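You operate a simulated robot arm through the tools that you are given. There is no shell and no other tool. Be economical: measure what you need, move in short steps, check, and stop when the job is done.

You are at the controls of a simulated two-armed robot. One attempt, no reset.

JOB
Free the red catch and swap the binder on the folding table for the 1964 one in the PEDALS bay.
Fine: spine out; stand the 1964 one up, not on the table's leaf; leave the bay at the catch. Set down upright: what you pick out.

Only the result counts: the job must be done as asked and must still hold three seconds after the hand-in. Knocking over, shifting, dropping, spilling or breaking anything else fails it.

ROBOT AND FRAMES
Two 7-joint arms with four-finger grippers on one trunk, on a base that drives. Base frame: it is fixed to the floor where the robot stands at the start and does not move with it; the origin is under the middle of the robot, x ahead of it, y to its left, z up. Units: mm, degrees, N and s.
The left shoulder is at the start at [40, 181, 1179], the right one opposite. With the tool pointing down near the work surface each hand reaches from about 100 to 760 mm from the robot's upright axis, wherever it stands, measured 20 degrees to its own side. Places, roughly: blue binder [-1250, -750, 750]; far half of the folding table [-1300, -700, 700]; red catch [600, 200, 1000]; round bookcase [700, 400, 600]. Payload 3.67 kg a hand.
The tool frame of a hand sits at the grasp point between the pads (the TCP): z along the fingers, y along the line on which they close. The tips reach 28 mm beyond it. Largest opening 112 mm; the body of the gripper starts 73 mm behind the TCP.
Orientation is told as [roll, pitch, yaw] about the base's x, y, z axes, in that order, counted from this pose: with the fingers straight down and closing along the base's y, the tool's x points along the base's -x, its y along +y and its z along -z.

CONTROLS
- The arms move only by the tool drive_tool. It takes "left_rows", "right_rows" or both (then of equal length, played together; a hand with none holds still); each is a list that holds one entry, the list of rows, each a list of 7 numbers: the shift along the tool's x, y, z in units of 20 mm (1.0 is 20 mm), then the turn, a rotation vector about the tool's x, y, z in units of 6 degrees (1.0 is 6 degrees), then the opening, from 0 (shut) to 1 (fully open). In form: [[[tx, ty, tz, rx, ry, rz, gripper], ...]]. A call has 1 to 20 rows; each row shifts and turns the commanded pose from where the row before left it, along the tool's axes as they then stand. A call with a number of a shift or a turn outside -1 to 1 is refused whole. Rows are played at 5 a second. More than 50 mm and 8.6 degrees between two rows, or a gripper value outside its range, and nothing of the call is played. Where a pose cannot be reached the arm comes as near as it can. A force on the tool above 90 N (or 10 N above the force at the start of the call, whichever is more), or a blocked arm, ends the call early, and 0.2 s more pass. The fingers move at their own pace and stop on an object; they squeeze with about 41 N. The grip force told is the motor's: it shows also when the fingers shut on nothing. Time passes only in rows, and 0.2 s behind the last, so rows that do not move let the fingers close. It gives the time, the measured TCP pose, the force on the tool (base axes), the opening and the grip force at its end, in the units of the frame above (readings bear some noise), with the torque about the TCP (base axes, N m) and any sound that the robot's microphone picked up.
- Cameras (640 x 400 px; columns grow to the right, rows downward): "scene" is now at [94.6, 35.5, 1396.7]; the picture's right is [0.41, -0.91, -0.00], its down [-0.63, -0.28, -0.73] and it looks along [0.66, 0.30, -0.69] (base axes); focal length 226 px, centre (320, 200). "left" rides on the left gripper at [60, 18, -104] in its tool frame; the picture's right is [-0.29, 0.96, 0.00], its down [-0.80, -0.24, -0.55] and it looks along [-0.53, -0.16, 0.83] (tool axes); focal length 234 px, centre (320, 200). "right" rides on the right gripper at [60, -18, -104] in its tool frame; the picture's right is [0.29, 0.96, 0.00], its down [-0.80, 0.24, -0.55] and it looks along [-0.53, 0.16, 0.83] (tool axes); focal length 234 px, centre (320, 200). There is no depth. A picture from a camera that has moved, and an enlarged one, comes with that camera's place and axes in the base frame and with its lens.
- get_image(camera): a new picture of that camera. It takes no simulated time.
- slide_trunk(by): slides the trunk up (or, below 0, down) by that many mm; the arms and the scene camera ride with it, the base frame stays. It gives what a move gives, with no picture.
- steer(legs): drives the robot by 1 to 6 legs, each [ahead, left, turn to the left] in mm, mm and degrees, along the robot's own axes; the way and the turn of a leg run together, so that a leg with both is an arc; at most 1500 mm and 180 degrees a leg. The arms and the cameras ride along, it lands a little off, and it stops where it bumps. It gives what a move gives.
- pan_tilt(pan, tilt): turns the head with the scene camera to pan (to the left, within 86 degrees either way) and tilt (down, from -29 to 69), counted from straight ahead of the robot. It gives what a move gives.
- zoom(camera, box): a new picture of the part [left, top, right, bottom] of that camera's present view, enlarged. It takes no simulated time.
- hand_in(): hands the job in; it is judged then, once.

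Work in short steps. Places have to be worked out from the pictures, the camera data and where the tool is seen: move nearer, look again, correct. Check each grasp and each placing, and mend what went wrong. You have 120 turns and 88 pictures in all, those below and enlarged ones among them. Open the grippers and draw the arms clear of the work before you hand the job in, unless the task says otherwise; then end with one line.

The tools are called as name(argument=value, ...) on one line, values as JSON. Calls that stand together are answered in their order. drive_tool: Moves the arms, as the interface text tells. Its arguments: {"type":"object","properties":{"left_rows":{"type":"array"},"right_rows":{"type":"array"}},"required":[]} The other tools are called the same way: slide_trunk (by) slides the trunk up or down; steer (legs) drives the base; pan_tilt (pan, tilt) turns the head that bears the scene camera; get_image (camera) takes a picture; zoom (camera, box) takes an enlarged picture of a part of a camera's view; hand_in () hands the job in.

At the start:

```text
time: 0.0
left_position: [505.3, 322.2, 1200.8]
left_orientation: [0.0, 0.0, 0.2]
left_wrist_force: [0.9, -0.1, -0.2]
left_ft_torque: [0.02, 0.01, 0.0]
left_gripper_width: 111.9
left_grip_force: 0.0
right_position: [550.2, -124.4, 1237.6]
right_orientation: [0.1, 0.0, 0.0]
right_wrist_force: [-0.5, 0.6, -0.1]
right_ft_torque: [0.0, 0.0, -0.02]
right_gripper_width: 112.2
right_grip_force: 0.0
trunk travel left (down, up): [-300.0, 214.0]
robot x, y, heading: [2.6, 2.7, 0.3]
head pan, tilt: [24.3, 43.4]
```

scene: 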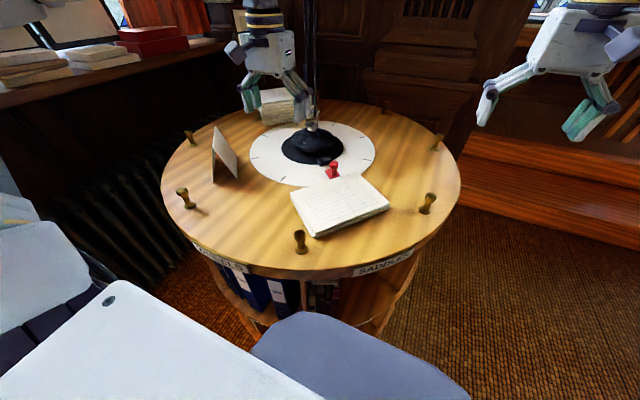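
right: 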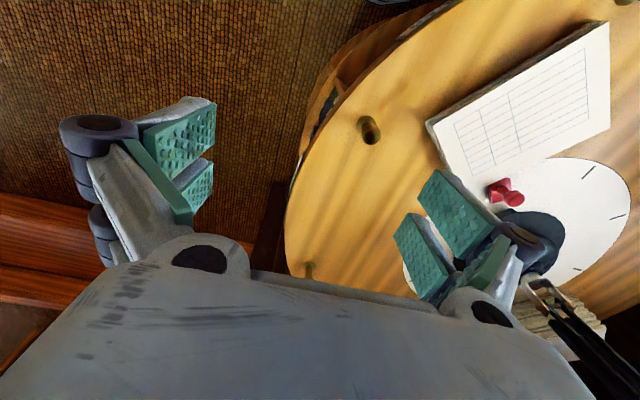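
left: 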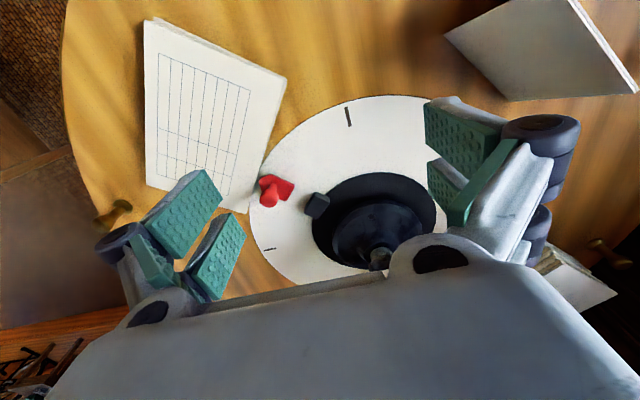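

I start by enlarging the view of the bookcase top, the catch and the bay labels.

zoom(camera="scene", box=[150, 90, 470, 290])

zoom(camera="scene", box=[180, 220, 440, 382])

```text
2.00 times, centred on (310, 190) of scene
camera zoom: at [94.6, 35.5, 1396.7], right [0.41, -0.91, 0.0], down [-0.63, -0.28, -0.73], along [0.66, 0.3, -0.69], focal length 451 px, centre (340, 220)
```

zoom: 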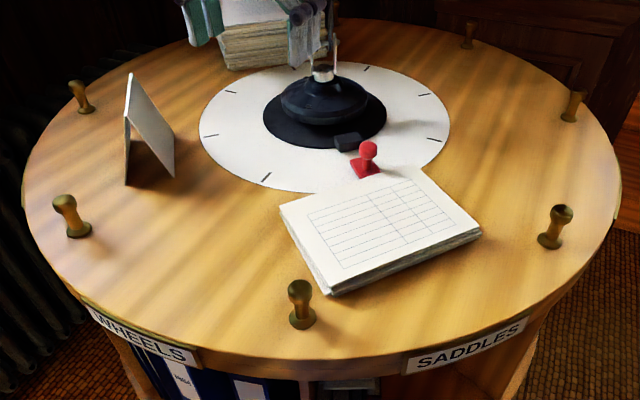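

```text
2.46 times, centred on (310, 301) of scene
camera zoom: at [94.6, 35.5, 1396.7], right [0.41, -0.91, 0.0], down [-0.63, -0.28, -0.73], along [0.66, 0.3, -0.69], focal length 555 px, centre (345, -49)
```

zoom: 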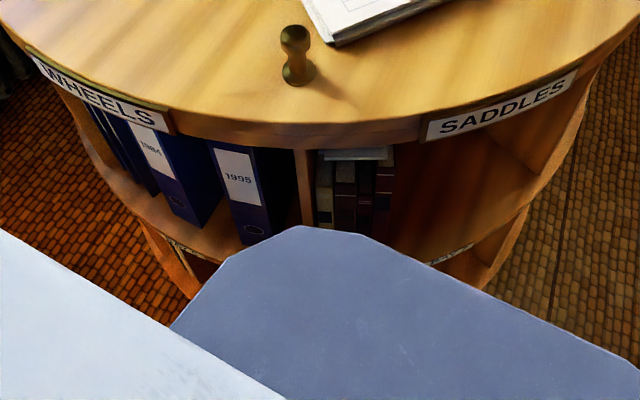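

The WHEELS and SADDLES bays face me; PEDALS isn't in view yet. I look closer at the catch and at the lower tier labels.

zoom(camera="left", box=[200, 120, 440, 270])

zoom(camera="scene", box=[280, 140, 400, 215])

pan_tilt(pan=85, tilt=30)

get_image(camera="scene")

pan_tilt(pan=-85, tilt=30)

get_image(camera="scene")

```text
2.67 times, centred on (320, 195) of left
camera zoom: at [445.9, 341.6, 1305.6], right [0.29, 0.96, 0.0], down [0.8, -0.24, 0.55], along [0.53, -0.16, -0.83], focal length 624 px, centre (320, 213)
```

zoom: 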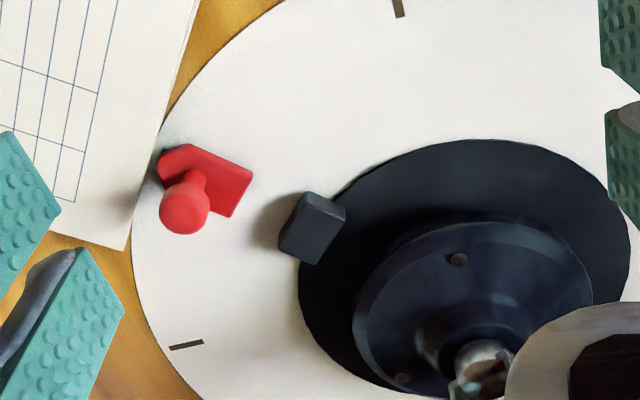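

```text
5.33 times, centred on (340, 178) of scene
camera zoom: at [94.6, 35.5, 1396.7], right [0.41, -0.91, 0.0], down [-0.63, -0.28, -0.73], along [0.66, 0.3, -0.69], focal length 1203 px, centre (213, 320)
```

zoom: 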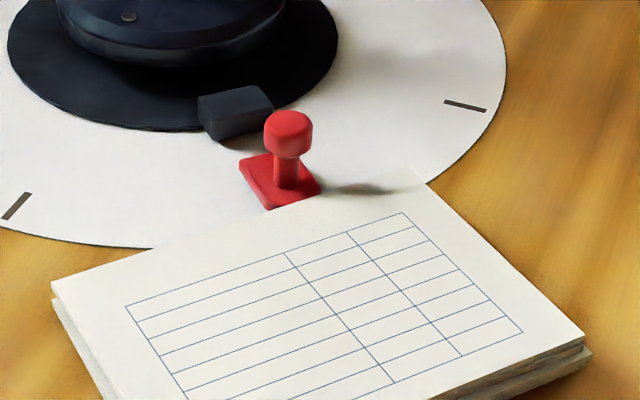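

```text
time: 1.3
left_position: [505.1, 321.9, 1201.3]
left_orientation: [0.0, 0.0, 0.1]
left_wrist_force: [0.5, -0.5, 0.0]
left_ft_torque: [0.0, -0.02, 0.02]
left_gripper_width: 111.9
left_grip_force: 0.0
right_position: [551.6, -124.1, 1238.5]
right_orientation: [0.1, 0.0, 0.0]
right_wrist_force: [0.0, 0.5, 0.0]
right_ft_torque: [0.02, 0.01, 0.03]
right_gripper_width: 111.9
right_grip_force: 0.1
trunk travel left (down, up): [-300.0, 214.0]
robot x, y, heading: [-0.1, 2.7, 0.1]
head pan, tilt: [85.0, 30.0]
```

```text
80 pictures are left
camera scene: at [27.4, 91.6, 1417.0], right [1.0, -0.09, 0.0], down [-0.04, -0.5, -0.87], along [0.08, 0.86, -0.5], focal length 226 px, centre (320, 200)
```

scene: 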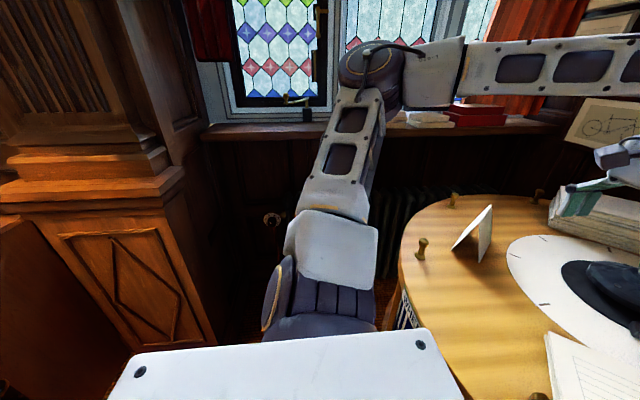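

```text
time: 3.9
left_position: [504.6, 323.0, 1199.8]
left_orientation: [-0.1, 0.0, 0.1]
left_wrist_force: [0.3, 0.5, 0.8]
left_ft_torque: [0.02, 0.02, 0.01]
left_gripper_width: 112.1
left_grip_force: 0.1
right_position: [550.7, -123.6, 1237.5]
right_orientation: [-0.1, -0.1, 0.1]
right_wrist_force: [0.3, -0.5, 0.6]
right_ft_torque: [0.03, 0.02, -0.02]
right_gripper_width: 112.0
right_grip_force: 0.0
trunk travel left (down, up): [-300.0, 214.0]
robot x, y, heading: [-2.0, 0.8, -0.0]
head pan, tilt: [-85.0, 30.0]
```

```text
79 pictures are left
camera scene: at [27.3, -88.6, 1417.1], right [-1.0, -0.09, 0.0], down [-0.04, 0.5, -0.87], along [0.08, -0.86, -0.5], focal length 226 px, centre (320, 200)
```

scene: 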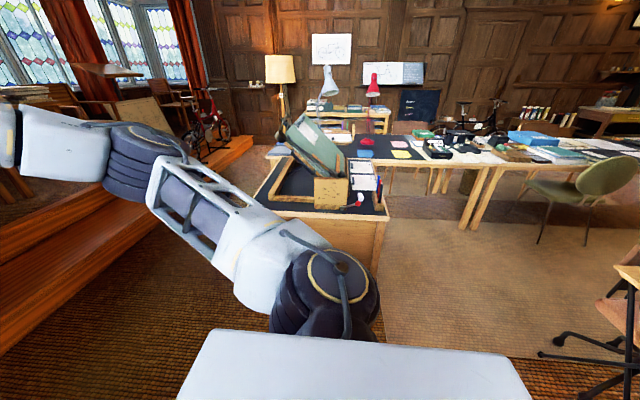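

The catch triangulates to about [592, 217, 1005] and the tabletop to about z=990. I back away a little and turn right to look at the folding table.

steer(legs=[[-350, 0, 0], [0, 0, -110]])

pan_tilt(pan=-30, tilt=25)

get_image(camera="scene")

```text
time: 11.2
left_position: [-205.7, -579.9, 1199.4]
left_orientation: [0.0, 0.0, -108.3]
left_wrist_force: [-0.3, 0.5, -0.3]
left_ft_torque: [0.01, -0.01, 0.02]
left_gripper_width: 112.2
left_grip_force: 0.0
right_position: [-643.9, -482.1, 1237.0]
right_orientation: [0.0, 0.0, -108.4]
right_wrist_force: [0.7, 1.0, 0.4]
right_ft_torque: [0.03, 0.0, 0.01]
right_gripper_width: 112.1
right_grip_force: 0.0
trunk travel left (down, up): [-300.0, 214.0]
robot x, y, heading: [-352.8, -1.4, -108.3]
head pan, tilt: [-85.0, 30.0]
```

```text
time: 12.5
left_position: [-204.7, -579.8, 1201.4]
left_orientation: [0.0, 0.0, -108.3]
left_wrist_force: [0.1, -0.5, 0.2]
left_ft_torque: [0.01, -0.04, -0.02]
left_gripper_width: 112.1
left_grip_force: 0.1
right_position: [-642.2, -482.8, 1237.5]
right_orientation: [-0.1, 0.0, -108.2]
right_wrist_force: [0.2, 0.8, 0.8]
right_ft_torque: [-0.04, 0.0, 0.01]
right_gripper_width: 111.9
right_grip_force: 0.0
trunk travel left (down, up): [-300.0, 214.0]
robot x, y, heading: [-354.7, 3.2, -108.5]
head pan, tilt: [-30.0, 25.0]
```

```text
78 pictures are left
camera scene: at [-429.3, -78.4, 1425.0], right [-0.66, 0.75, 0.0], down [0.32, 0.28, -0.91], along [-0.68, -0.6, -0.42], focal length 226 px, centre (320, 200)
```

scene: 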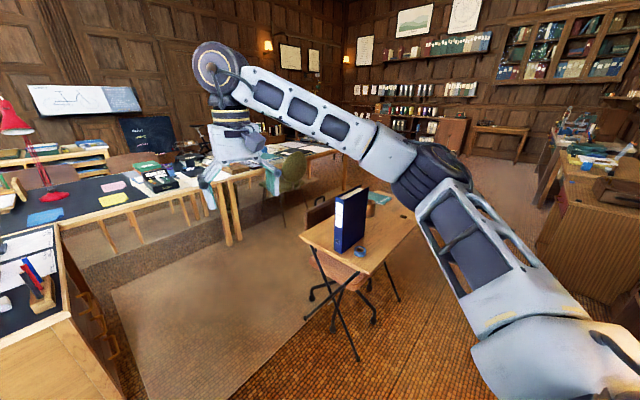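

zoom(camera="scene", box=[270, 170, 430, 270])

```text
4.00 times, centred on (350, 220) of scene
camera zoom: at [-429.3, -78.4, 1425.0], right [-0.66, 0.75, 0.0], down [0.32, 0.28, -0.91], along [-0.68, -0.6, -0.42], focal length 902 px, centre (200, 120)
```

zoom: 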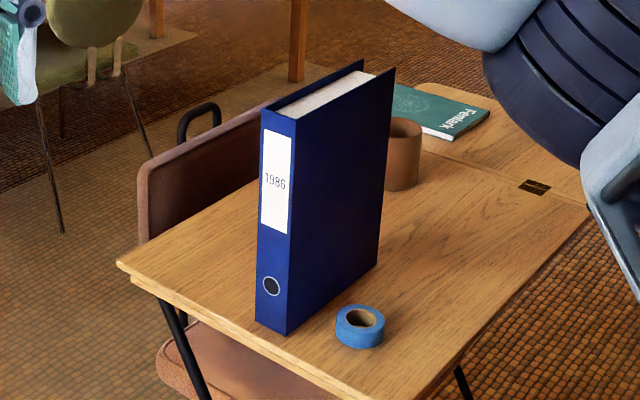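

The folding table shows 1986 standing with its spine toward +x, a roll of tape in front, a cup and a green book, and a hinge farther back. I drive to face the table and look at which half is the leaf.

steer(legs=[[0, 0, -71], [0, 450, 0]])

pan_tilt(pan=0, tilt=35)

get_image(camera="scene")

get_image(camera="right")

```text
time: 15.2
left_position: [-693.6, -497.9, 1199.3]
left_orientation: [-0.1, 0.2, -157.1]
left_wrist_force: [0.1, 0.0, 0.0]
left_ft_torque: [0.04, 0.03, 0.01]
left_gripper_width: 112.2
left_grip_force: 0.0
right_position: [-907.8, -109.5, 1232.5]
right_orientation: [-0.4, 0.4, -156.3]
right_wrist_force: [-0.5, -0.1, 0.6]
right_ft_torque: [0.03, 0.04, -0.01]
right_gripper_width: 112.1
right_grip_force: 0.2
trunk travel left (down, up): [-300.0, 214.0]
robot x, y, heading: [-355.0, -0.3, -157.1]
head pan, tilt: [-30.0, 25.0]
stopped in leg 1: the robot was blocked; the commanded pose is now the measured one
```

```text
time: 16.1
left_position: [-693.7, -497.9, 1198.9]
left_orientation: [-0.2, 0.1, -157.0]
left_wrist_force: [0.0, 0.2, -1.2]
left_ft_torque: [-0.01, -0.01, -0.01]
left_gripper_width: 112.0
left_grip_force: 0.1
right_position: [-908.3, -109.9, 1233.5]
right_orientation: [-0.4, 0.4, -156.5]
right_wrist_force: [0.2, 0.1, -0.4]
right_ft_torque: [0.0, 0.01, 0.01]
right_gripper_width: 112.1
right_grip_force: 0.1
trunk travel left (down, up): [-300.0, 214.0]
robot x, y, heading: [-354.3, 0.9, -156.8]
head pan, tilt: [0.0, 35.0]
```

```text
76 pictures are left
camera scene: at [-456.7, -46.8, 1408.8], right [-0.39, 0.92, 0.0], down [0.53, 0.23, -0.82], along [-0.75, -0.32, -0.58], focal length 226 px, centre (320, 200)
```

scene: 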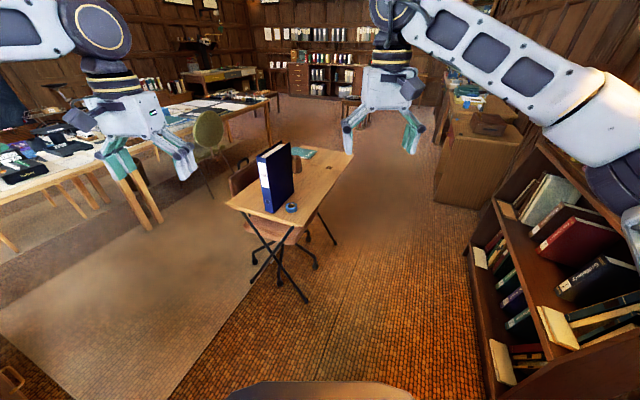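

```text
75 pictures are left
camera right: at [-861.2, -69.9, 1336.8], right [0.65, -0.76, 0.0], down [-0.64, -0.54, 0.55], along [-0.42, -0.35, -0.84], focal length 234 px, centre (320, 200)
```

right: 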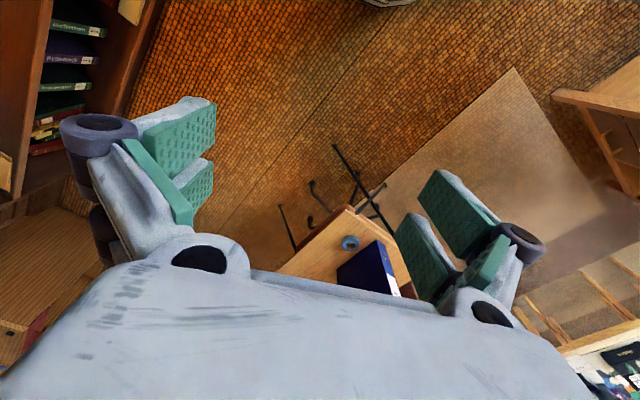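

The right elbow met a bookshelf at the right. I shift left, away from it, then finish the turn.

steer(legs=[[0, 600, 0], [0, 0, -23]])

get_image(camera="scene")

```text
time: 20.9
left_position: [-621.0, -875.3, 1202.0]
left_orientation: [0.0, -0.1, -179.8]
left_wrist_force: [0.3, -1.2, 1.0]
left_ft_torque: [-0.02, -0.01, 0.01]
left_gripper_width: 112.2
left_grip_force: 0.1
right_position: [-668.7, -434.6, 1235.7]
right_orientation: [-0.2, 0.2, -179.4]
right_wrist_force: [0.7, -0.2, -0.1]
right_ft_torque: [0.02, 0.0, 0.0]
right_gripper_width: 112.1
right_grip_force: 0.1
trunk travel left (down, up): [-300.0, 214.0]
robot x, y, heading: [-116.6, -554.3, -179.8]
head pan, tilt: [0.0, 35.0]
```

```text
74 pictures are left
camera scene: at [-227.4, -552.0, 1409.3], right [0.0, 1.0, 0.0], down [0.57, 0.0, -0.82], along [-0.82, 0.0, -0.57], focal length 226 px, centre (320, 200)
```

scene: 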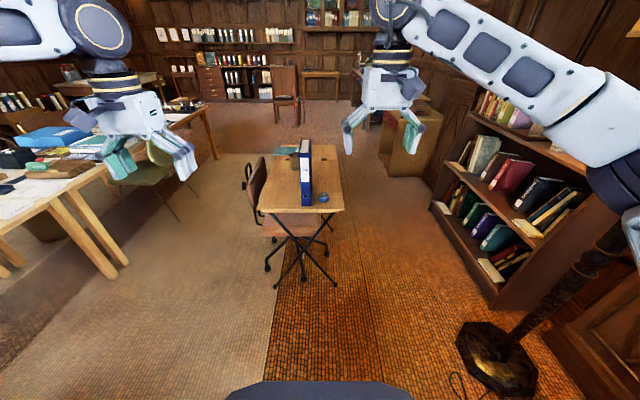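

The table is straight ahead, its front edge at about x=-1145, y from -856 to -423. I move nearer and look down at it.

steer(legs=[[330, 0, 0]])

zoom(camera="scene", box=[200, 120, 440, 270])

get_image(camera="right")

```text
time: 23.2
left_position: [-952.1, -879.3, 1201.7]
left_orientation: [0.0, -0.1, -179.8]
left_wrist_force: [0.0, -0.5, 0.5]
left_ft_torque: [-0.04, 0.0, -0.01]
left_gripper_width: 112.0
left_grip_force: 0.1
right_position: [-998.7, -437.4, 1234.5]
right_orientation: [-0.1, 0.2, -179.2]
right_wrist_force: [0.0, 0.1, 0.2]
right_ft_torque: [0.02, -0.01, 0.01]
right_gripper_width: 112.2
right_grip_force: 0.0
trunk travel left (down, up): [-300.0, 214.0]
robot x, y, heading: [-452.2, -555.9, -179.8]
head pan, tilt: [0.0, 35.0]
```

```text
2.67 times, centred on (320, 195) of scene
camera zoom: at [-559.1, -553.9, 1409.3], right [-0.01, 1.0, 0.0], down [0.57, 0.0, -0.82], along [-0.82, -0.01, -0.57], focal length 602 px, centre (320, 213)
```

zoom: 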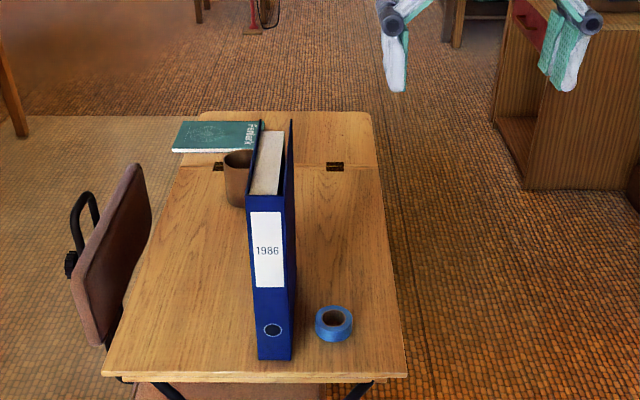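

```text
72 pictures are left
camera right: at [-941.1, -419.3, 1338.5], right [0.3, -0.95, 0.0], down [-0.8, -0.25, 0.55], along [-0.53, -0.16, -0.83], focal length 234 px, centre (320, 200)
```

right: 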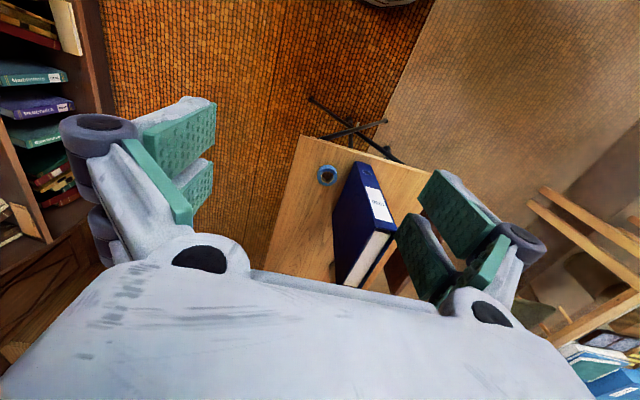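

The leaf is the back part behind the hinges (x<-1770); the fixed half with 1986 is in front, so there is room for the 1964 beside 1986. Now I go back to the bookcase, facing the bay at the catch.

steer(legs=[[-400, 0, 0], [0, 0, -135]])

pan_tilt(pan=0, tilt=35)

get_image(camera="scene")

```text
time: 31.8
left_position: [62.0, 35.1, 1202.6]
left_orientation: [0.0, 0.0, 46.4]
left_wrist_force: [0.1, 0.2, -0.1]
left_ft_torque: [-0.01, 0.01, -0.03]
left_gripper_width: 111.9
left_grip_force: 0.1
right_position: [412.3, -235.6, 1235.3]
right_orientation: [-0.2, 0.3, 47.0]
right_wrist_force: [0.7, 0.1, 0.2]
right_ft_torque: [-0.02, 0.0, 0.01]
right_gripper_width: 112.0
right_grip_force: 0.0
trunk travel left (down, up): [-300.0, 214.0]
robot x, y, heading: [-50.7, -553.0, 46.5]
head pan, tilt: [0.0, 35.0]
```

```text
time: 32.4
left_position: [61.1, 35.5, 1201.7]
left_orientation: [0.0, 0.0, 46.4]
left_wrist_force: [0.3, 0.1, -0.1]
left_ft_torque: [0.0, 0.0, 0.01]
left_gripper_width: 111.8
left_grip_force: 0.0
right_position: [412.0, -236.3, 1235.4]
right_orientation: [-0.2, 0.2, 46.9]
right_wrist_force: [-0.3, 1.4, 0.7]
right_ft_torque: [0.04, -0.02, -0.02]
right_gripper_width: 112.0
right_grip_force: 0.1
trunk travel left (down, up): [-300.0, 214.0]
robot x, y, heading: [-55.4, -552.9, 46.3]
head pan, tilt: [0.0, 35.0]
```

```text
71 pictures are left
camera scene: at [19.8, -471.9, 1409.3], right [0.72, -0.69, 0.0], down [-0.4, -0.42, -0.82], along [0.56, 0.59, -0.57], focal length 226 px, centre (320, 200)
```

scene: 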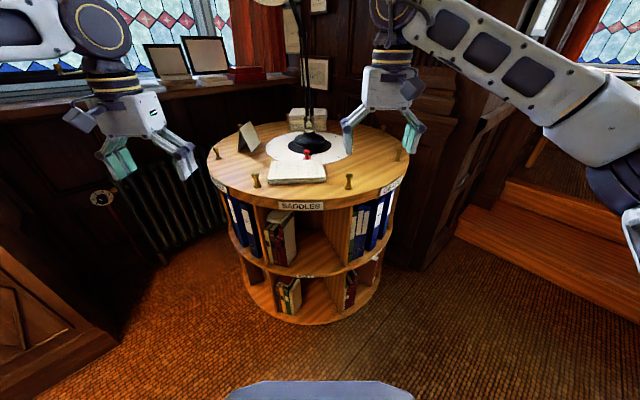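

zoom(camera="scene", box=[200, 180, 420, 318])

```text
2.90 times, centred on (310, 249) of scene
camera zoom: at [19.8, -471.9, 1409.3], right [0.72, -0.69, 0.0], down [-0.4, -0.42, -0.82], along [0.56, 0.59, -0.57], focal length 654 px, centre (349, 58)
```

zoom: 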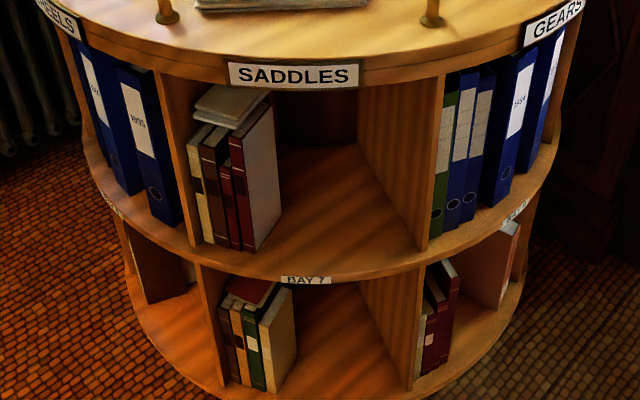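

There are eight bays, 45° apart; the bookcase centre is at about (723, 350) and SADDLES stands at the catch (225°). I drive up on the catch line, then look at the catch.

steer(legs=[[290, 83, -1.4]])

pan_tilt(pan=0, tilt=35)

zoom(camera="scene", box=[200, 100, 440, 250])

```text
time: 34.5
left_position: [220.9, 296.6, 1201.6]
left_orientation: [0.0, -0.1, 44.7]
left_wrist_force: [0.0, 0.1, 0.0]
left_ft_torque: [-0.02, 0.03, 0.0]
left_gripper_width: 112.1
left_grip_force: 0.1
right_position: [563.6, 15.4, 1234.5]
right_orientation: [-0.2, 0.2, 45.2]
right_wrist_force: [-0.1, 0.1, -0.1]
right_ft_torque: [-0.02, 0.01, 0.02]
right_gripper_width: 111.9
right_grip_force: 0.0
trunk travel left (down, up): [-300.0, 214.0]
robot x, y, heading: [88.6, -282.6, 44.7]
head pan, tilt: [0.0, 35.0]
```

```text
time: 35.1
left_position: [221.3, 296.9, 1201.8]
left_orientation: [0.1, -0.1, 44.7]
left_wrist_force: [0.5, 0.0, -0.9]
left_ft_torque: [-0.01, 0.01, 0.0]
left_gripper_width: 112.2
left_grip_force: 0.0
right_position: [563.8, 15.5, 1235.5]
right_orientation: [-0.1, 0.2, 45.3]
right_wrist_force: [0.2, 0.5, -0.1]
right_ft_torque: [0.0, 0.0, 0.0]
right_gripper_width: 111.8
right_grip_force: 0.0
trunk travel left (down, up): [-300.0, 214.0]
robot x, y, heading: [88.8, -287.1, 45.0]
head pan, tilt: [0.0, 35.0]
```

```text
2.67 times, centred on (320, 175) of scene
camera zoom: at [165.1, -209.1, 1409.2], right [0.7, -0.71, 0.0], down [-0.41, -0.4, -0.82], along [0.58, 0.58, -0.57], focal length 602 px, centre (320, 267)
```

zoom: 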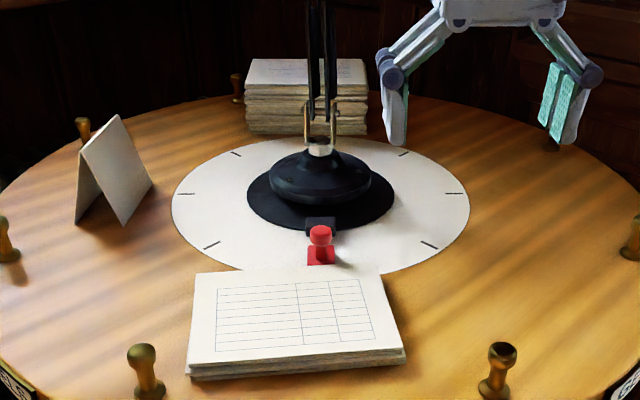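

zoom(camera="scene", box=[280, 155, 360, 205])

```text
8.00 times, centred on (320, 180) of scene
camera zoom: at [165.1, -209.1, 1409.2], right [0.7, -0.71, 0.0], down [-0.41, -0.4, -0.82], along [0.58, 0.58, -0.57], focal length 1805 px, centre (320, 360)
```

zoom: 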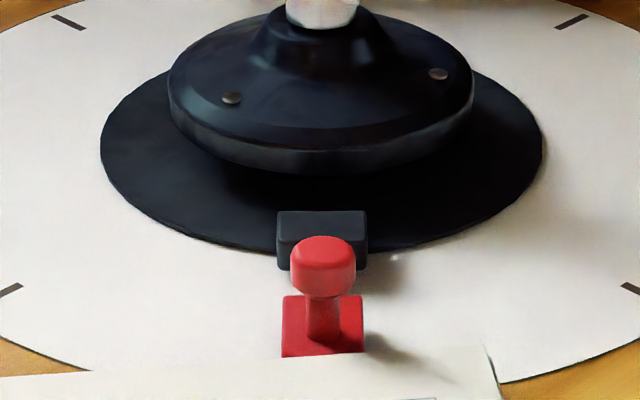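

Knob estimated at [604, 228, ~1022], about 27 mm wide, with the plate on the white disc and a book just outside it. I move 90 mm closer and bring the right hand above the knob.

steer(legs=[[90, 0, 0]])

drive_tool(right_rows=[[[-0.6, 0.8, 0.9, 0, 0, 0, 0.6], [-0.6, 0.8, 0.9, 0, 0, 0, 0.6], [-0.6, 0.8, 0.9, 0, 0, 0, 0.6], [-0.6, 0.8, 0.9, 0, 0, 0, 0.6], [-0.6, 0.8, 0.9, 0, 0, 0, 0.6], [-0.6, 0.8, 0.9, 0, 0, 0, 0.6], [-0.4, 0.7, 0.9, 0, 0, 0, 0.6], [-0.4, 0.6, 0.7, 0, 0, 0, 0.6]]])

get_image(camera="right")

get_image(camera="scene")

```text
time: 36.2
left_position: [285.1, 361.4, 1203.1]
left_orientation: [0.0, -0.1, 44.7]
left_wrist_force: [0.0, 0.4, 0.1]
left_ft_torque: [-0.02, -0.01, 0.0]
left_gripper_width: 112.1
left_grip_force: 0.2
right_position: [628.0, 80.8, 1235.6]
right_orientation: [-0.2, 0.2, 45.2]
right_wrist_force: [0.8, -0.1, -0.3]
right_ft_torque: [-0.03, 0.01, 0.0]
right_gripper_width: 112.1
right_grip_force: 0.0
trunk travel left (down, up): [-300.0, 214.0]
robot x, y, heading: [153.1, -220.0, 44.7]
head pan, tilt: [0.0, 35.0]
```

```text
time: 38.0
left_position: [285.3, 361.7, 1202.9]
left_orientation: [-0.1, -0.1, 44.7]
left_wrist_force: [0.1, -0.1, -0.4]
left_ft_torque: [-0.01, -0.02, 0.01]
left_gripper_width: 112.0
left_grip_force: 0.0
right_position: [600.7, 227.3, 1094.6]
right_orientation: [-0.2, 0.2, 45.4]
right_wrist_force: [1.3, -0.3, -0.3]
right_ft_torque: [-0.02, -0.01, 0.03]
right_gripper_width: 67.4
right_grip_force: 0.0
trunk travel left (down, up): [-300.0, 214.0]
robot x, y, heading: [155.7, -224.5, 44.7]
head pan, tilt: [0.0, 35.0]
```

```text
67 pictures are left
camera right: at [572.0, 172.5, 1197.3], right [-0.88, 0.47, 0.0], down [0.39, 0.74, 0.55], along [0.26, 0.49, -0.83], focal length 234 px, centre (320, 200)
```

right: 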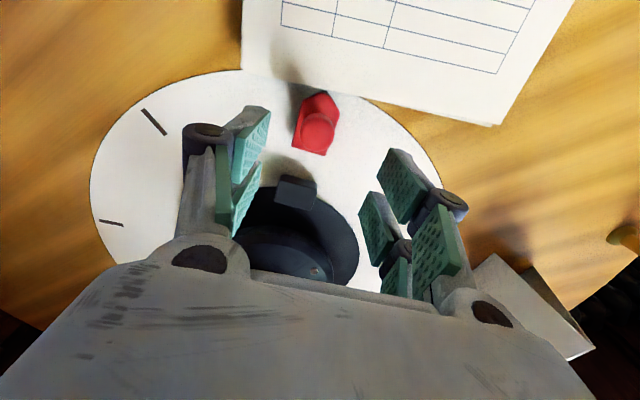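

```text
66 pictures are left
camera scene: at [229.7, -144.3, 1409.2], right [0.7, -0.71, 0.0], down [-0.41, -0.41, -0.82], along [0.58, 0.58, -0.57], focal length 226 px, centre (320, 200)
```

scene: 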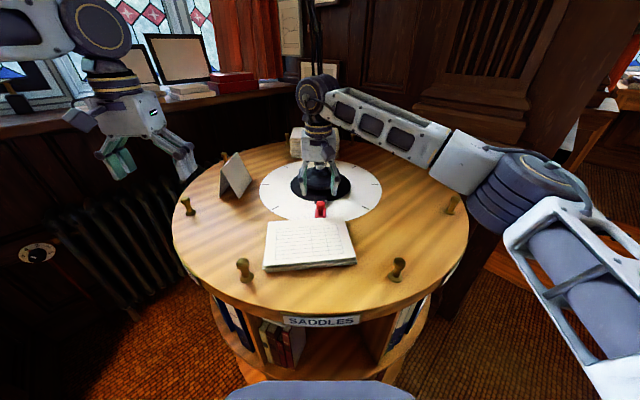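

The plate is wedge-shaped with its point outward, and the black block lies about 25 mm inside it like a stop, so freeing it is probably a slide inward. I lower over the knob and close on it.

drive_tool(right_rows=[[[0.4, 0, 0.8, 0, 0, 0, 0.6], [0, 0, 1, 0, 0, 0, 0.6], [0, 0, 1, 0, 0, 0, 0.6], [0, 0, 0.2, 0, 0, 0, 0.6], [0, 0, 0, 0, 0, 0, 0.3], [0, 0, 0, 0, 0, 0, 0.1], [0, 0, 0, 0, 0, 0, 0.1]]])

get_image(camera="right")

```text
time: 39.6
left_position: [287.2, 361.0, 1203.6]
left_orientation: [0.0, 0.0, 44.7]
left_wrist_force: [0.8, -1.3, -0.3]
left_ft_torque: [0.0, 0.02, 0.03]
left_gripper_width: 112.0
left_grip_force: 0.0
right_position: [599.4, 219.1, 1034.8]
right_orientation: [-0.3, 0.2, 45.2]
right_wrist_force: [12.0, -9.2, -0.9]
right_ft_torque: [-0.3, -0.28, -0.03]
right_gripper_width: 22.5
right_grip_force: 45.1
trunk travel left (down, up): [-300.0, 214.0]
robot x, y, heading: [155.2, -221.6, 44.9]
head pan, tilt: [0.0, 35.0]
```

```text
65 pictures are left
camera right: at [570.0, 164.5, 1138.2], right [-0.88, 0.47, 0.0], down [0.39, 0.74, 0.55], along [0.26, 0.48, -0.84], focal length 234 px, centre (320, 200)
```

right: 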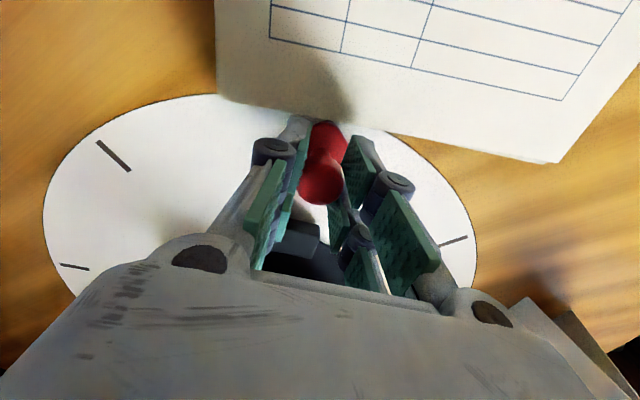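

The knob is held (22.5 mm), with a sideways load, so I centre 3 mm to the right and then slide inward gently.

drive_tool(right_rows=[[[0, -0.15, 0, 0, 0, 0, 0.1], [-0.25, 0, 0, 0, 0, 0, 0.1], [-0.25, 0, 0, 0, 0, 0, 0.1]]])

get_image(camera="right")

```text
time: 40.4
left_position: [287.3, 360.5, 1201.5]
left_orientation: [0.1, -0.2, 44.6]
left_wrist_force: [0.0, 0.7, -0.2]
left_ft_torque: [-0.01, 0.03, -0.04]
left_gripper_width: 111.9
left_grip_force: 0.1
right_position: [606.8, 225.9, 1035.6]
right_orientation: [-0.2, 0.2, 45.3]
right_wrist_force: [7.4, -7.0, -4.7]
right_ft_torque: [-0.48, 0.28, 0.06]
right_gripper_width: 22.6
right_grip_force: 45.2
trunk travel left (down, up): [-300.0, 214.0]
robot x, y, heading: [154.3, -222.4, 44.8]
head pan, tilt: [0.0, 35.0]
```

```text
64 pictures are left
camera right: at [577.9, 171.6, 1138.3], right [-0.88, 0.47, 0.0], down [0.39, 0.74, 0.55], along [0.26, 0.49, -0.84], focal length 234 px, centre (320, 200)
```

right: 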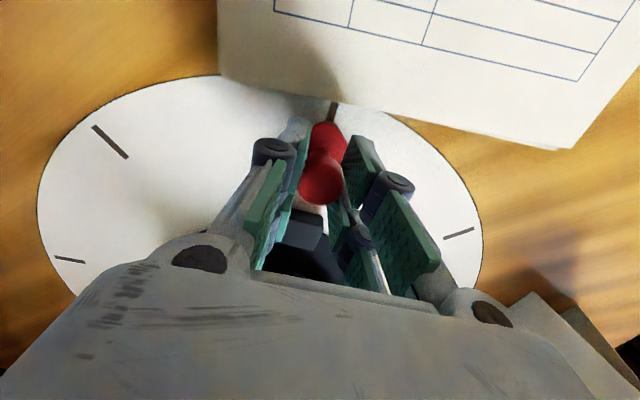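

The catch slides inward and uncovers its tick. I continue until it meets the stop.

drive_tool(right_rows=[[[-0.25, -0.1, 0, 0, 0, 0, 0.1], [-0.25, 0, 0, 0, 0, 0, 0.1], [-0.25, 0, 0, 0, 0, 0, 0.1], [-0.2, 0, 0, 0, 0, 0, 0.1]]])

get_image(camera="right")

```text
time: 41.4
left_position: [285.4, 362.5, 1202.4]
left_orientation: [0.1, -0.1, 44.8]
left_wrist_force: [0.2, -0.2, 0.5]
left_ft_torque: [-0.01, -0.01, 0.03]
left_gripper_width: 111.9
left_grip_force: 0.1
right_position: [620.0, 239.3, 1036.3]
right_orientation: [0.0, 0.1, 45.4]
right_wrist_force: [-1.0, 3.9, 3.3]
right_ft_torque: [-0.3, 0.77, -0.01]
right_gripper_width: 22.4
right_grip_force: 44.8
trunk travel left (down, up): [-300.0, 214.0]
robot x, y, heading: [155.5, -222.3, 44.5]
head pan, tilt: [0.0, 35.0]
```

```text
63 pictures are left
camera right: at [591.0, 184.5, 1138.1], right [-0.88, 0.47, 0.0], down [0.39, 0.74, 0.55], along [0.26, 0.49, -0.83], focal length 234 px, centre (320, 200)
```

right: 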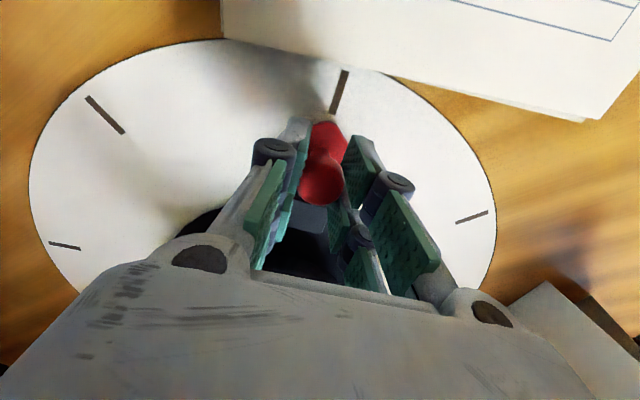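

drive_tool(right_rows=[[[-0.2, 0, 0, 0, 0, 0, 0.1], [-0.2, 0, 0, 0, 0, 0, 0.1], [0, 0, 0, 0, 0, 0, 0.1]]])

zoom(camera="scene", box=[260, 140, 380, 215])

```text
time: 42.2
left_position: [283.0, 358.8, 1204.4]
left_orientation: [0.0, -0.3, 44.8]
left_wrist_force: [0.0, -0.2, 0.2]
left_ft_torque: [-0.03, -0.01, -0.01]
left_gripper_width: 112.0
left_grip_force: 0.0
right_position: [622.3, 239.8, 1034.1]
right_orientation: [-0.3, 0.3, 45.5]
right_wrist_force: [-27.5, -26.8, -11.1]
right_ft_torque: [-0.99, 0.77, -0.07]
right_gripper_width: 22.5
right_grip_force: 44.8
trunk travel left (down, up): [-300.0, 214.0]
robot x, y, heading: [152.6, -220.9, 44.9]
head pan, tilt: [0.0, 35.0]
```

```text
5.33 times, centred on (320, 178) of scene
camera zoom: at [226.3, -148.6, 1409.5], right [0.7, -0.71, 0.0], down [-0.41, -0.4, -0.82], along [0.58, 0.58, -0.57], focal length 1203 px, centre (320, 320)
```

zoom: 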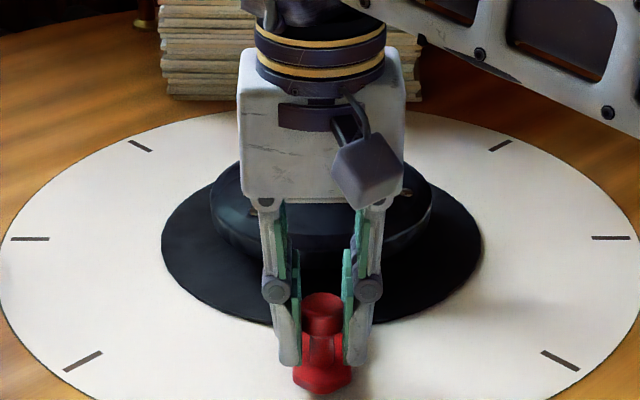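

The catch is at its stop (38 N inward). I ease off, open and rise, then check it stays.

drive_tool(right_rows=[[[0.2, 0, 0, 0, 0, 0, 0.1], [0, 0, 0, 0, 0, 0, 0.5], [0, 0, 0, 0, 0, 0, 0.5], [0, 0, -1, 0, 0, 0, 0.5], [0, 0, -1, 0, 0, 0, 0.5], [0, 0, -1, 0, 0, 0, 0.5], [0.5, -0.5, -1, 0, 0, 0, 0.5], [0.5, -0.5, -1, 0, 0, 0, 0.5]]])

get_image(camera="right")

```text
time: 44.0
left_position: [283.7, 360.1, 1202.2]
left_orientation: [0.1, -0.2, 44.7]
left_wrist_force: [1.1, 0.4, -0.3]
left_ft_torque: [-0.03, 0.0, 0.06]
left_gripper_width: 111.8
left_grip_force: 0.1
right_position: [624.7, 213.2, 1136.8]
right_orientation: [-0.2, 0.1, 45.4]
right_wrist_force: [-0.3, 0.1, 0.5]
right_ft_torque: [0.02, 0.0, 0.01]
right_gripper_width: 56.2
right_grip_force: 0.1
trunk travel left (down, up): [-300.0, 214.0]
robot x, y, heading: [156.1, -221.8, 44.7]
head pan, tilt: [0.0, 35.0]
```

```text
61 pictures are left
camera right: at [595.3, 159.1, 1240.0], right [-0.88, 0.47, 0.0], down [0.39, 0.74, 0.55], along [0.26, 0.49, -0.83], focal length 234 px, centre (320, 200)
```

right: 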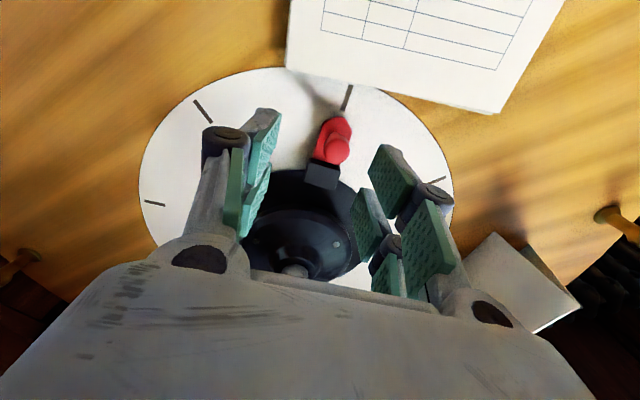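

The catch is free. Pegs stand at radius ~430 from the centre at 22.5° offsets; I move the right hand above the near right peg at about (555, -47) to use it as a handle.

drive_tool(right_rows=[[[0.97, -0.56, 0, 0, 0, 0, 0.6], [0.97, -0.56, 0, 0, 0, 0, 0.6], [0.97, -0.56, 0, 0, 0, 0, 0.6], [0.97, -0.56, 0, 0, 0, 0, 0.6], [0.97, -0.56, 0, 0, 0, 0, 0.6], [0.97, -0.56, 0, 0, 0, 0, 0.6], [0.97, -0.56, 0, 0, 0, 0, 0.6], [0.97, -0.56, 0, 0, 0, 0, 0.6], [0.97, -0.56, 0, 0, 0, 0, 0.6], [0.97, -0.56, 0, 0, 0, 0, 0.6], [0.97, -0.56, 0, 0, 0, 0, 0.6], [0.97, -0.54, 0, 0, 0, 0, 0.6], [0, 0, 0, 0, 0, -0.9, 0.6], [0, 0, 0, 0, 0, -0.9, 0.6], [0, 0, 0, 0, 0, -0.9, 0.6], [0, 0, 0, 0, 0, -0.9, 0.6]]])

get_image(camera="right")

get_image(camera="scene")

```text
time: 47.4
left_position: [285.5, 360.9, 1202.1]
left_orientation: [-0.1, 0.0, 44.7]
left_wrist_force: [-0.1, -0.2, -0.4]
left_ft_torque: [0.0, -0.04, 0.03]
left_gripper_width: 111.9
left_grip_force: 0.1
right_position: [554.6, -46.1, 1136.0]
right_orientation: [-0.1, 0.4, 67.0]
right_wrist_force: [-0.5, 0.1, 0.2]
right_ft_torque: [-0.03, -0.01, 0.02]
right_gripper_width: 67.1
right_grip_force: 0.1
trunk travel left (down, up): [-300.0, 214.0]
robot x, y, heading: [152.7, -225.1, 44.8]
head pan, tilt: [0.0, 35.0]
```

```text
60 pictures are left
camera right: at [548.4, -107.1, 1239.0], right [-0.99, 0.11, 0.0], down [0.09, 0.83, 0.55], along [0.06, 0.55, -0.84], focal length 234 px, centre (320, 200)
```

right: 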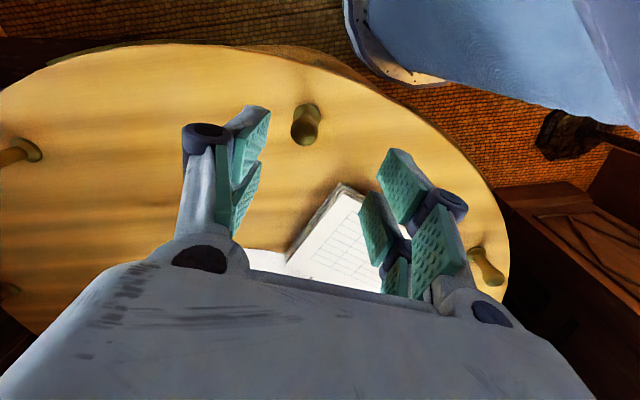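

```text
59 pictures are left
camera scene: at [229.7, -144.9, 1409.2], right [0.7, -0.71, 0.0], down [-0.41, -0.4, -0.82], along [0.58, 0.58, -0.57], focal length 226 px, centre (320, 200)
```

scene: 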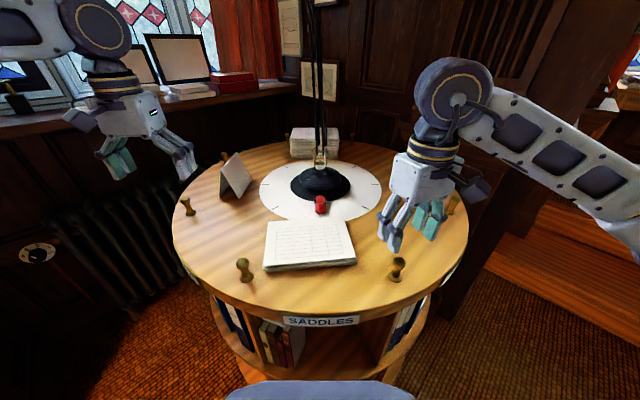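

The right camera puts the peg at (563, -49). I shift 9 mm, lower and close on it.

drive_tool(right_rows=[[[0, -0.45, 0.8, 0, 0, 0, 0.6], [0, 0, 1, 0, 0, 0, 0.6], [0, 0, 1, 0, 0, 0, 0.6], [0, 0, 1, 0, 0, 0, 0.6], [0, 0, 0.4, 0, 0, 0, 0.6], [0, 0, 0, 0, 0, 0, 0.3], [0, 0, 0, 0, 0, 0, 0.1], [0, 0, 0, 0, 0, 0, 0.1]]])

get_image(camera="right")

```text
time: 49.2
left_position: [285.4, 360.8, 1202.1]
left_orientation: [0.2, -0.1, 44.5]
left_wrist_force: [-0.5, -0.3, 0.7]
left_ft_torque: [-0.01, -0.01, 0.03]
left_gripper_width: 112.1
left_grip_force: 0.1
right_position: [566.7, -50.7, 1051.0]
right_orientation: [-0.1, 0.2, 66.9]
right_wrist_force: [2.4, -0.7, -2.7]
right_ft_torque: [0.29, -0.26, -0.13]
right_gripper_width: 21.7
right_grip_force: 44.5
trunk travel left (down, up): [-300.0, 214.0]
robot x, y, heading: [155.1, -220.5, 44.6]
head pan, tilt: [0.0, 35.0]
```

```text
58 pictures are left
camera right: at [558.3, -111.9, 1154.2], right [-0.99, 0.11, 0.0], down [0.09, 0.83, 0.55], along [0.06, 0.55, -0.84], focal length 234 px, centre (320, 200)
```

right: 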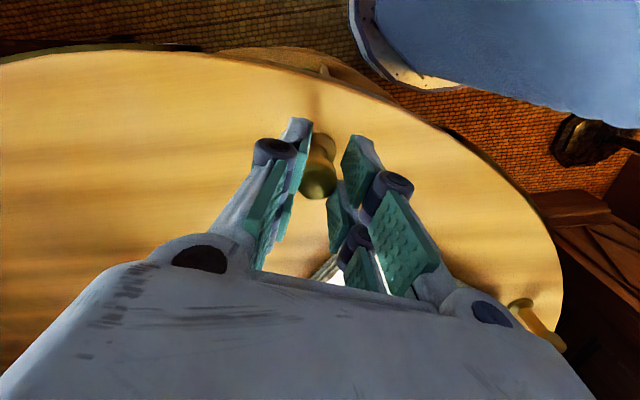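

Peg held. I try a short slow turn clockwise (toward my left) to see that the carousel follows.

drive_tool(right_rows=[[[-0.005, 0.3, 0, 0, 0, 0.133, 0.1], [-0.01, 0.6, 0, 0, 0, 0.267, 0.1], [-0.01, 0.6, 0, 0, 0, 0.267, 0.1], [-0.005, 0.3, 0, 0, 0, 0.133, 0.1]]])

```text
time: 50.2
left_position: [285.8, 360.6, 1201.6]
left_orientation: [0.1, 0.0, 44.8]
left_wrist_force: [0.6, -0.7, 0.1]
left_ft_torque: [0.04, 0.0, 0.03]
left_gripper_width: 112.1
left_grip_force: 0.1
right_position: [530.2, -34.4, 1051.7]
right_orientation: [-0.1, 0.3, 62.3]
right_wrist_force: [-4.7, -2.2, -3.9]
right_ft_torque: [-0.14, 0.18, 0.45]
right_gripper_width: 21.5
right_grip_force: 45.1
trunk travel left (down, up): [-300.0, 214.0]
robot x, y, heading: [155.2, -221.4, 44.7]
head pan, tilt: [0.0, 35.0]
```

The carousel follows with little force. I continue to the full 45°.

drive_tool(right_rows=[[[-0.005, 0.4, 0, 0, 0, 0.178, 0.1], [-0.01, 0.6, 0, 0, 0, 0.267, 0.1], [-0.015, 0.8, 0, 0, 0, 0.355, 0.1], [-0.015, 0.8, 0, 0, 0, 0.355, 0.1], [-0.015, 0.8, 0, 0, 0, 0.355, 0.1], [-0.015, 0.8, 0, 0, 0, 0.355, 0.1], [-0.015, 0.8, 0, 0, 0, 0.355, 0.1], [-0.015, 0.8, 0, 0, 0, 0.355, 0.1], [-0.015, 0.8, 0, 0, 0, 0.355, 0.1], [-0.015, 0.8, 0, 0, 0, 0.355, 0.1], [-0.015, 0.8, 0, 0, 0, 0.355, 0.1], [-0.015, 0.8, 0, 0, 0, 0.355, 0.1], [-0.015, 0.8, 0, 0, 0, 0.355, 0.1], [-0.015, 0.8, 0, 0, 0, 0.355, 0.1], [-0.015, 0.8, 0, 0, 0, 0.355, 0.1], [-0.015, 0.8, 0, 0, 0, 0.355, 0.1], [-0.015, 0.8, 0, 0, 0, 0.355, 0.1], [-0.015, 0.8, 0, 0, 0, 0.355, 0.1], [-0.01, 0.5, 0, 0, 0, 0.222, 0.1]]])

get_image(camera="scene")

```text
time: 54.2
left_position: [282.6, 361.6, 1202.4]
left_orientation: [-0.1, -0.2, 44.8]
left_wrist_force: [0.1, -0.6, 1.1]
left_ft_torque: [-0.04, -0.03, 0.01]
left_gripper_width: 111.9
left_grip_force: 0.1
right_position: [335.8, 172.7, 1051.9]
right_orientation: [-0.2, 0.0, 24.1]
right_wrist_force: [-17.1, 0.8, -4.5]
right_ft_torque: [0.02, 0.94, 0.32]
right_gripper_width: 21.7
right_grip_force: 45.3
trunk travel left (down, up): [-300.0, 214.0]
robot x, y, heading: [155.8, -225.3, 44.9]
head pan, tilt: [0.0, 35.0]
```

```text
57 pictures are left
camera scene: at [226.7, -143.6, 1409.4], right [0.71, -0.71, 0.0], down [-0.4, -0.41, -0.82], along [0.58, 0.58, -0.57], focal length 226 px, centre (320, 200)
```

scene: 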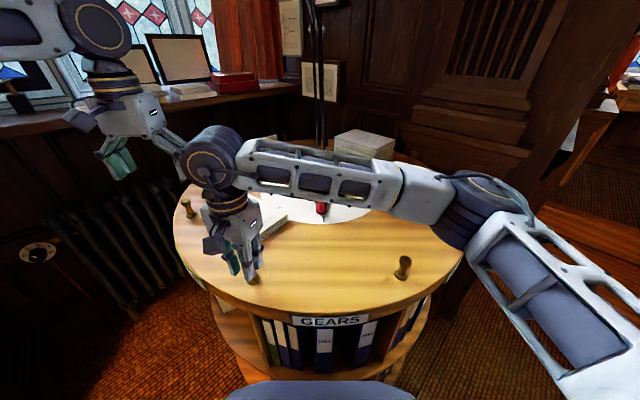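

GEARS is now near the catch and the catch itself stays put. I let go, go back to the next peg at (573, -53) and look.

drive_tool(right_rows=[[[0, 0, 0, 0, 0, 0, 0.6], [0, 0, 0, 0, 0, 0, 0.6], [0, 0, -1, 0, 0, 0, 0.6], [0, 0, -1, 0, 0, 0, 0.6], [0, 0, -1, 0, 0, 0, 0.6], [0, 0, -1, 0, 0, 0, 0.6], [-0.02, -0.938, 0, 0, 0, -0.4167, 0.6], [-0.02, -0.938, 0, 0, 0, -0.4167, 0.6], [-0.02, -0.938, 0, 0, 0, -0.4167, 0.6], [-0.02, -0.938, 0, 0, 0, -0.4167, 0.6], [-0.02, -0.938, 0, 0, 0, -0.4167, 0.6], [-0.02, -0.938, 0, 0, 0, -0.4167, 0.6], [-0.02, -0.938, 0, 0, 0, -0.4167, 0.6], [-0.02, -0.938, 0, 0, 0, -0.4167, 0.6], [-0.02, -0.938, 0, 0, 0, -0.4167, 0.6], [-0.02, -0.938, 0, 0, 0, -0.4167, 0.6], [-0.02, -0.938, 0, 0, 0, -0.4167, 0.6], [-0.02, -0.938, 0, 0, 0, -0.4167, 0.6], [-0.02, -0.938, 0, 0, 0, -0.4167, 0.6], [-0.02, -0.938, 0, 0, 0, -0.4167, 0.6]]])

drive_tool(right_rows=[[[-0.02, -0.938, 0, 0, 0, -0.4167, 0.6], [-0.02, -0.938, 0, 0, 0, -0.4167, 0.6], [-0.02, -0.938, 0, 0, 0, -0.4167, 0.6], [-0.02, -0.938, 0, 0, 0, -0.4167, 0.6]]])

get_image(camera="right")

get_image(camera="scene")

```text
time: 58.4
left_position: [286.2, 358.6, 1202.1]
left_orientation: [0.1, -0.1, 44.7]
left_wrist_force: [-0.1, 1.0, 1.0]
left_ft_torque: [-0.01, 0.05, -0.01]
left_gripper_width: 112.0
left_grip_force: 0.1
right_position: [511.3, -22.0, 1132.1]
right_orientation: [-0.1, 0.2, 59.2]
right_wrist_force: [-0.4, 1.1, -0.3]
right_ft_torque: [-0.03, 0.01, 0.03]
right_gripper_width: 67.2
right_grip_force: 0.1
trunk travel left (down, up): [-300.0, 214.0]
robot x, y, heading: [152.1, -220.6, 45.1]
head pan, tilt: [0.0, 35.0]
```

```text
time: 59.4
left_position: [285.2, 359.0, 1202.5]
left_orientation: [0.0, -0.1, 44.7]
left_wrist_force: [0.3, -0.3, 0.7]
left_ft_torque: [0.03, 0.02, 0.01]
left_gripper_width: 112.0
left_grip_force: 0.1
right_position: [580.4, -56.1, 1131.0]
right_orientation: [-0.1, 0.3, 69.2]
right_wrist_force: [0.2, -0.2, 0.1]
right_ft_torque: [0.04, 0.03, -0.01]
right_gripper_width: 67.1
right_grip_force: 0.1
trunk travel left (down, up): [-300.0, 214.0]
robot x, y, heading: [158.4, -222.1, 44.8]
head pan, tilt: [0.0, 35.0]
```

```text
56 pictures are left
camera right: at [575.4, -117.6, 1235.3], right [-1.0, 0.07, 0.0], down [0.06, 0.83, 0.55], along [0.04, 0.55, -0.83], focal length 234 px, centre (320, 200)
```

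right: 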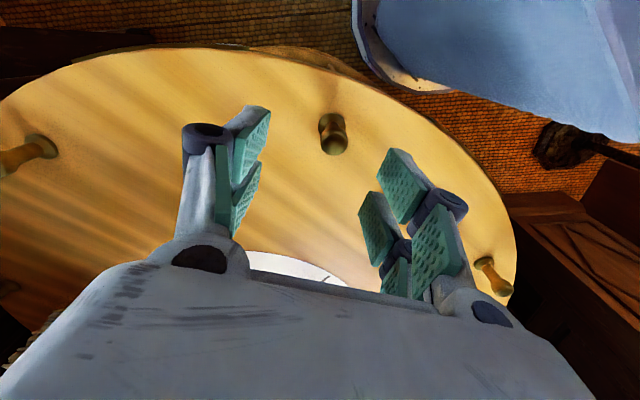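

```text
55 pictures are left
camera scene: at [230.3, -146.0, 1409.3], right [0.7, -0.71, 0.0], down [-0.41, -0.4, -0.82], along [0.58, 0.58, -0.57], focal length 226 px, centre (320, 200)
```

scene: 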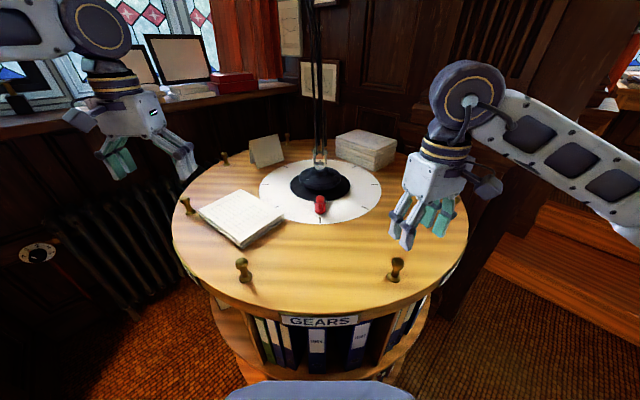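

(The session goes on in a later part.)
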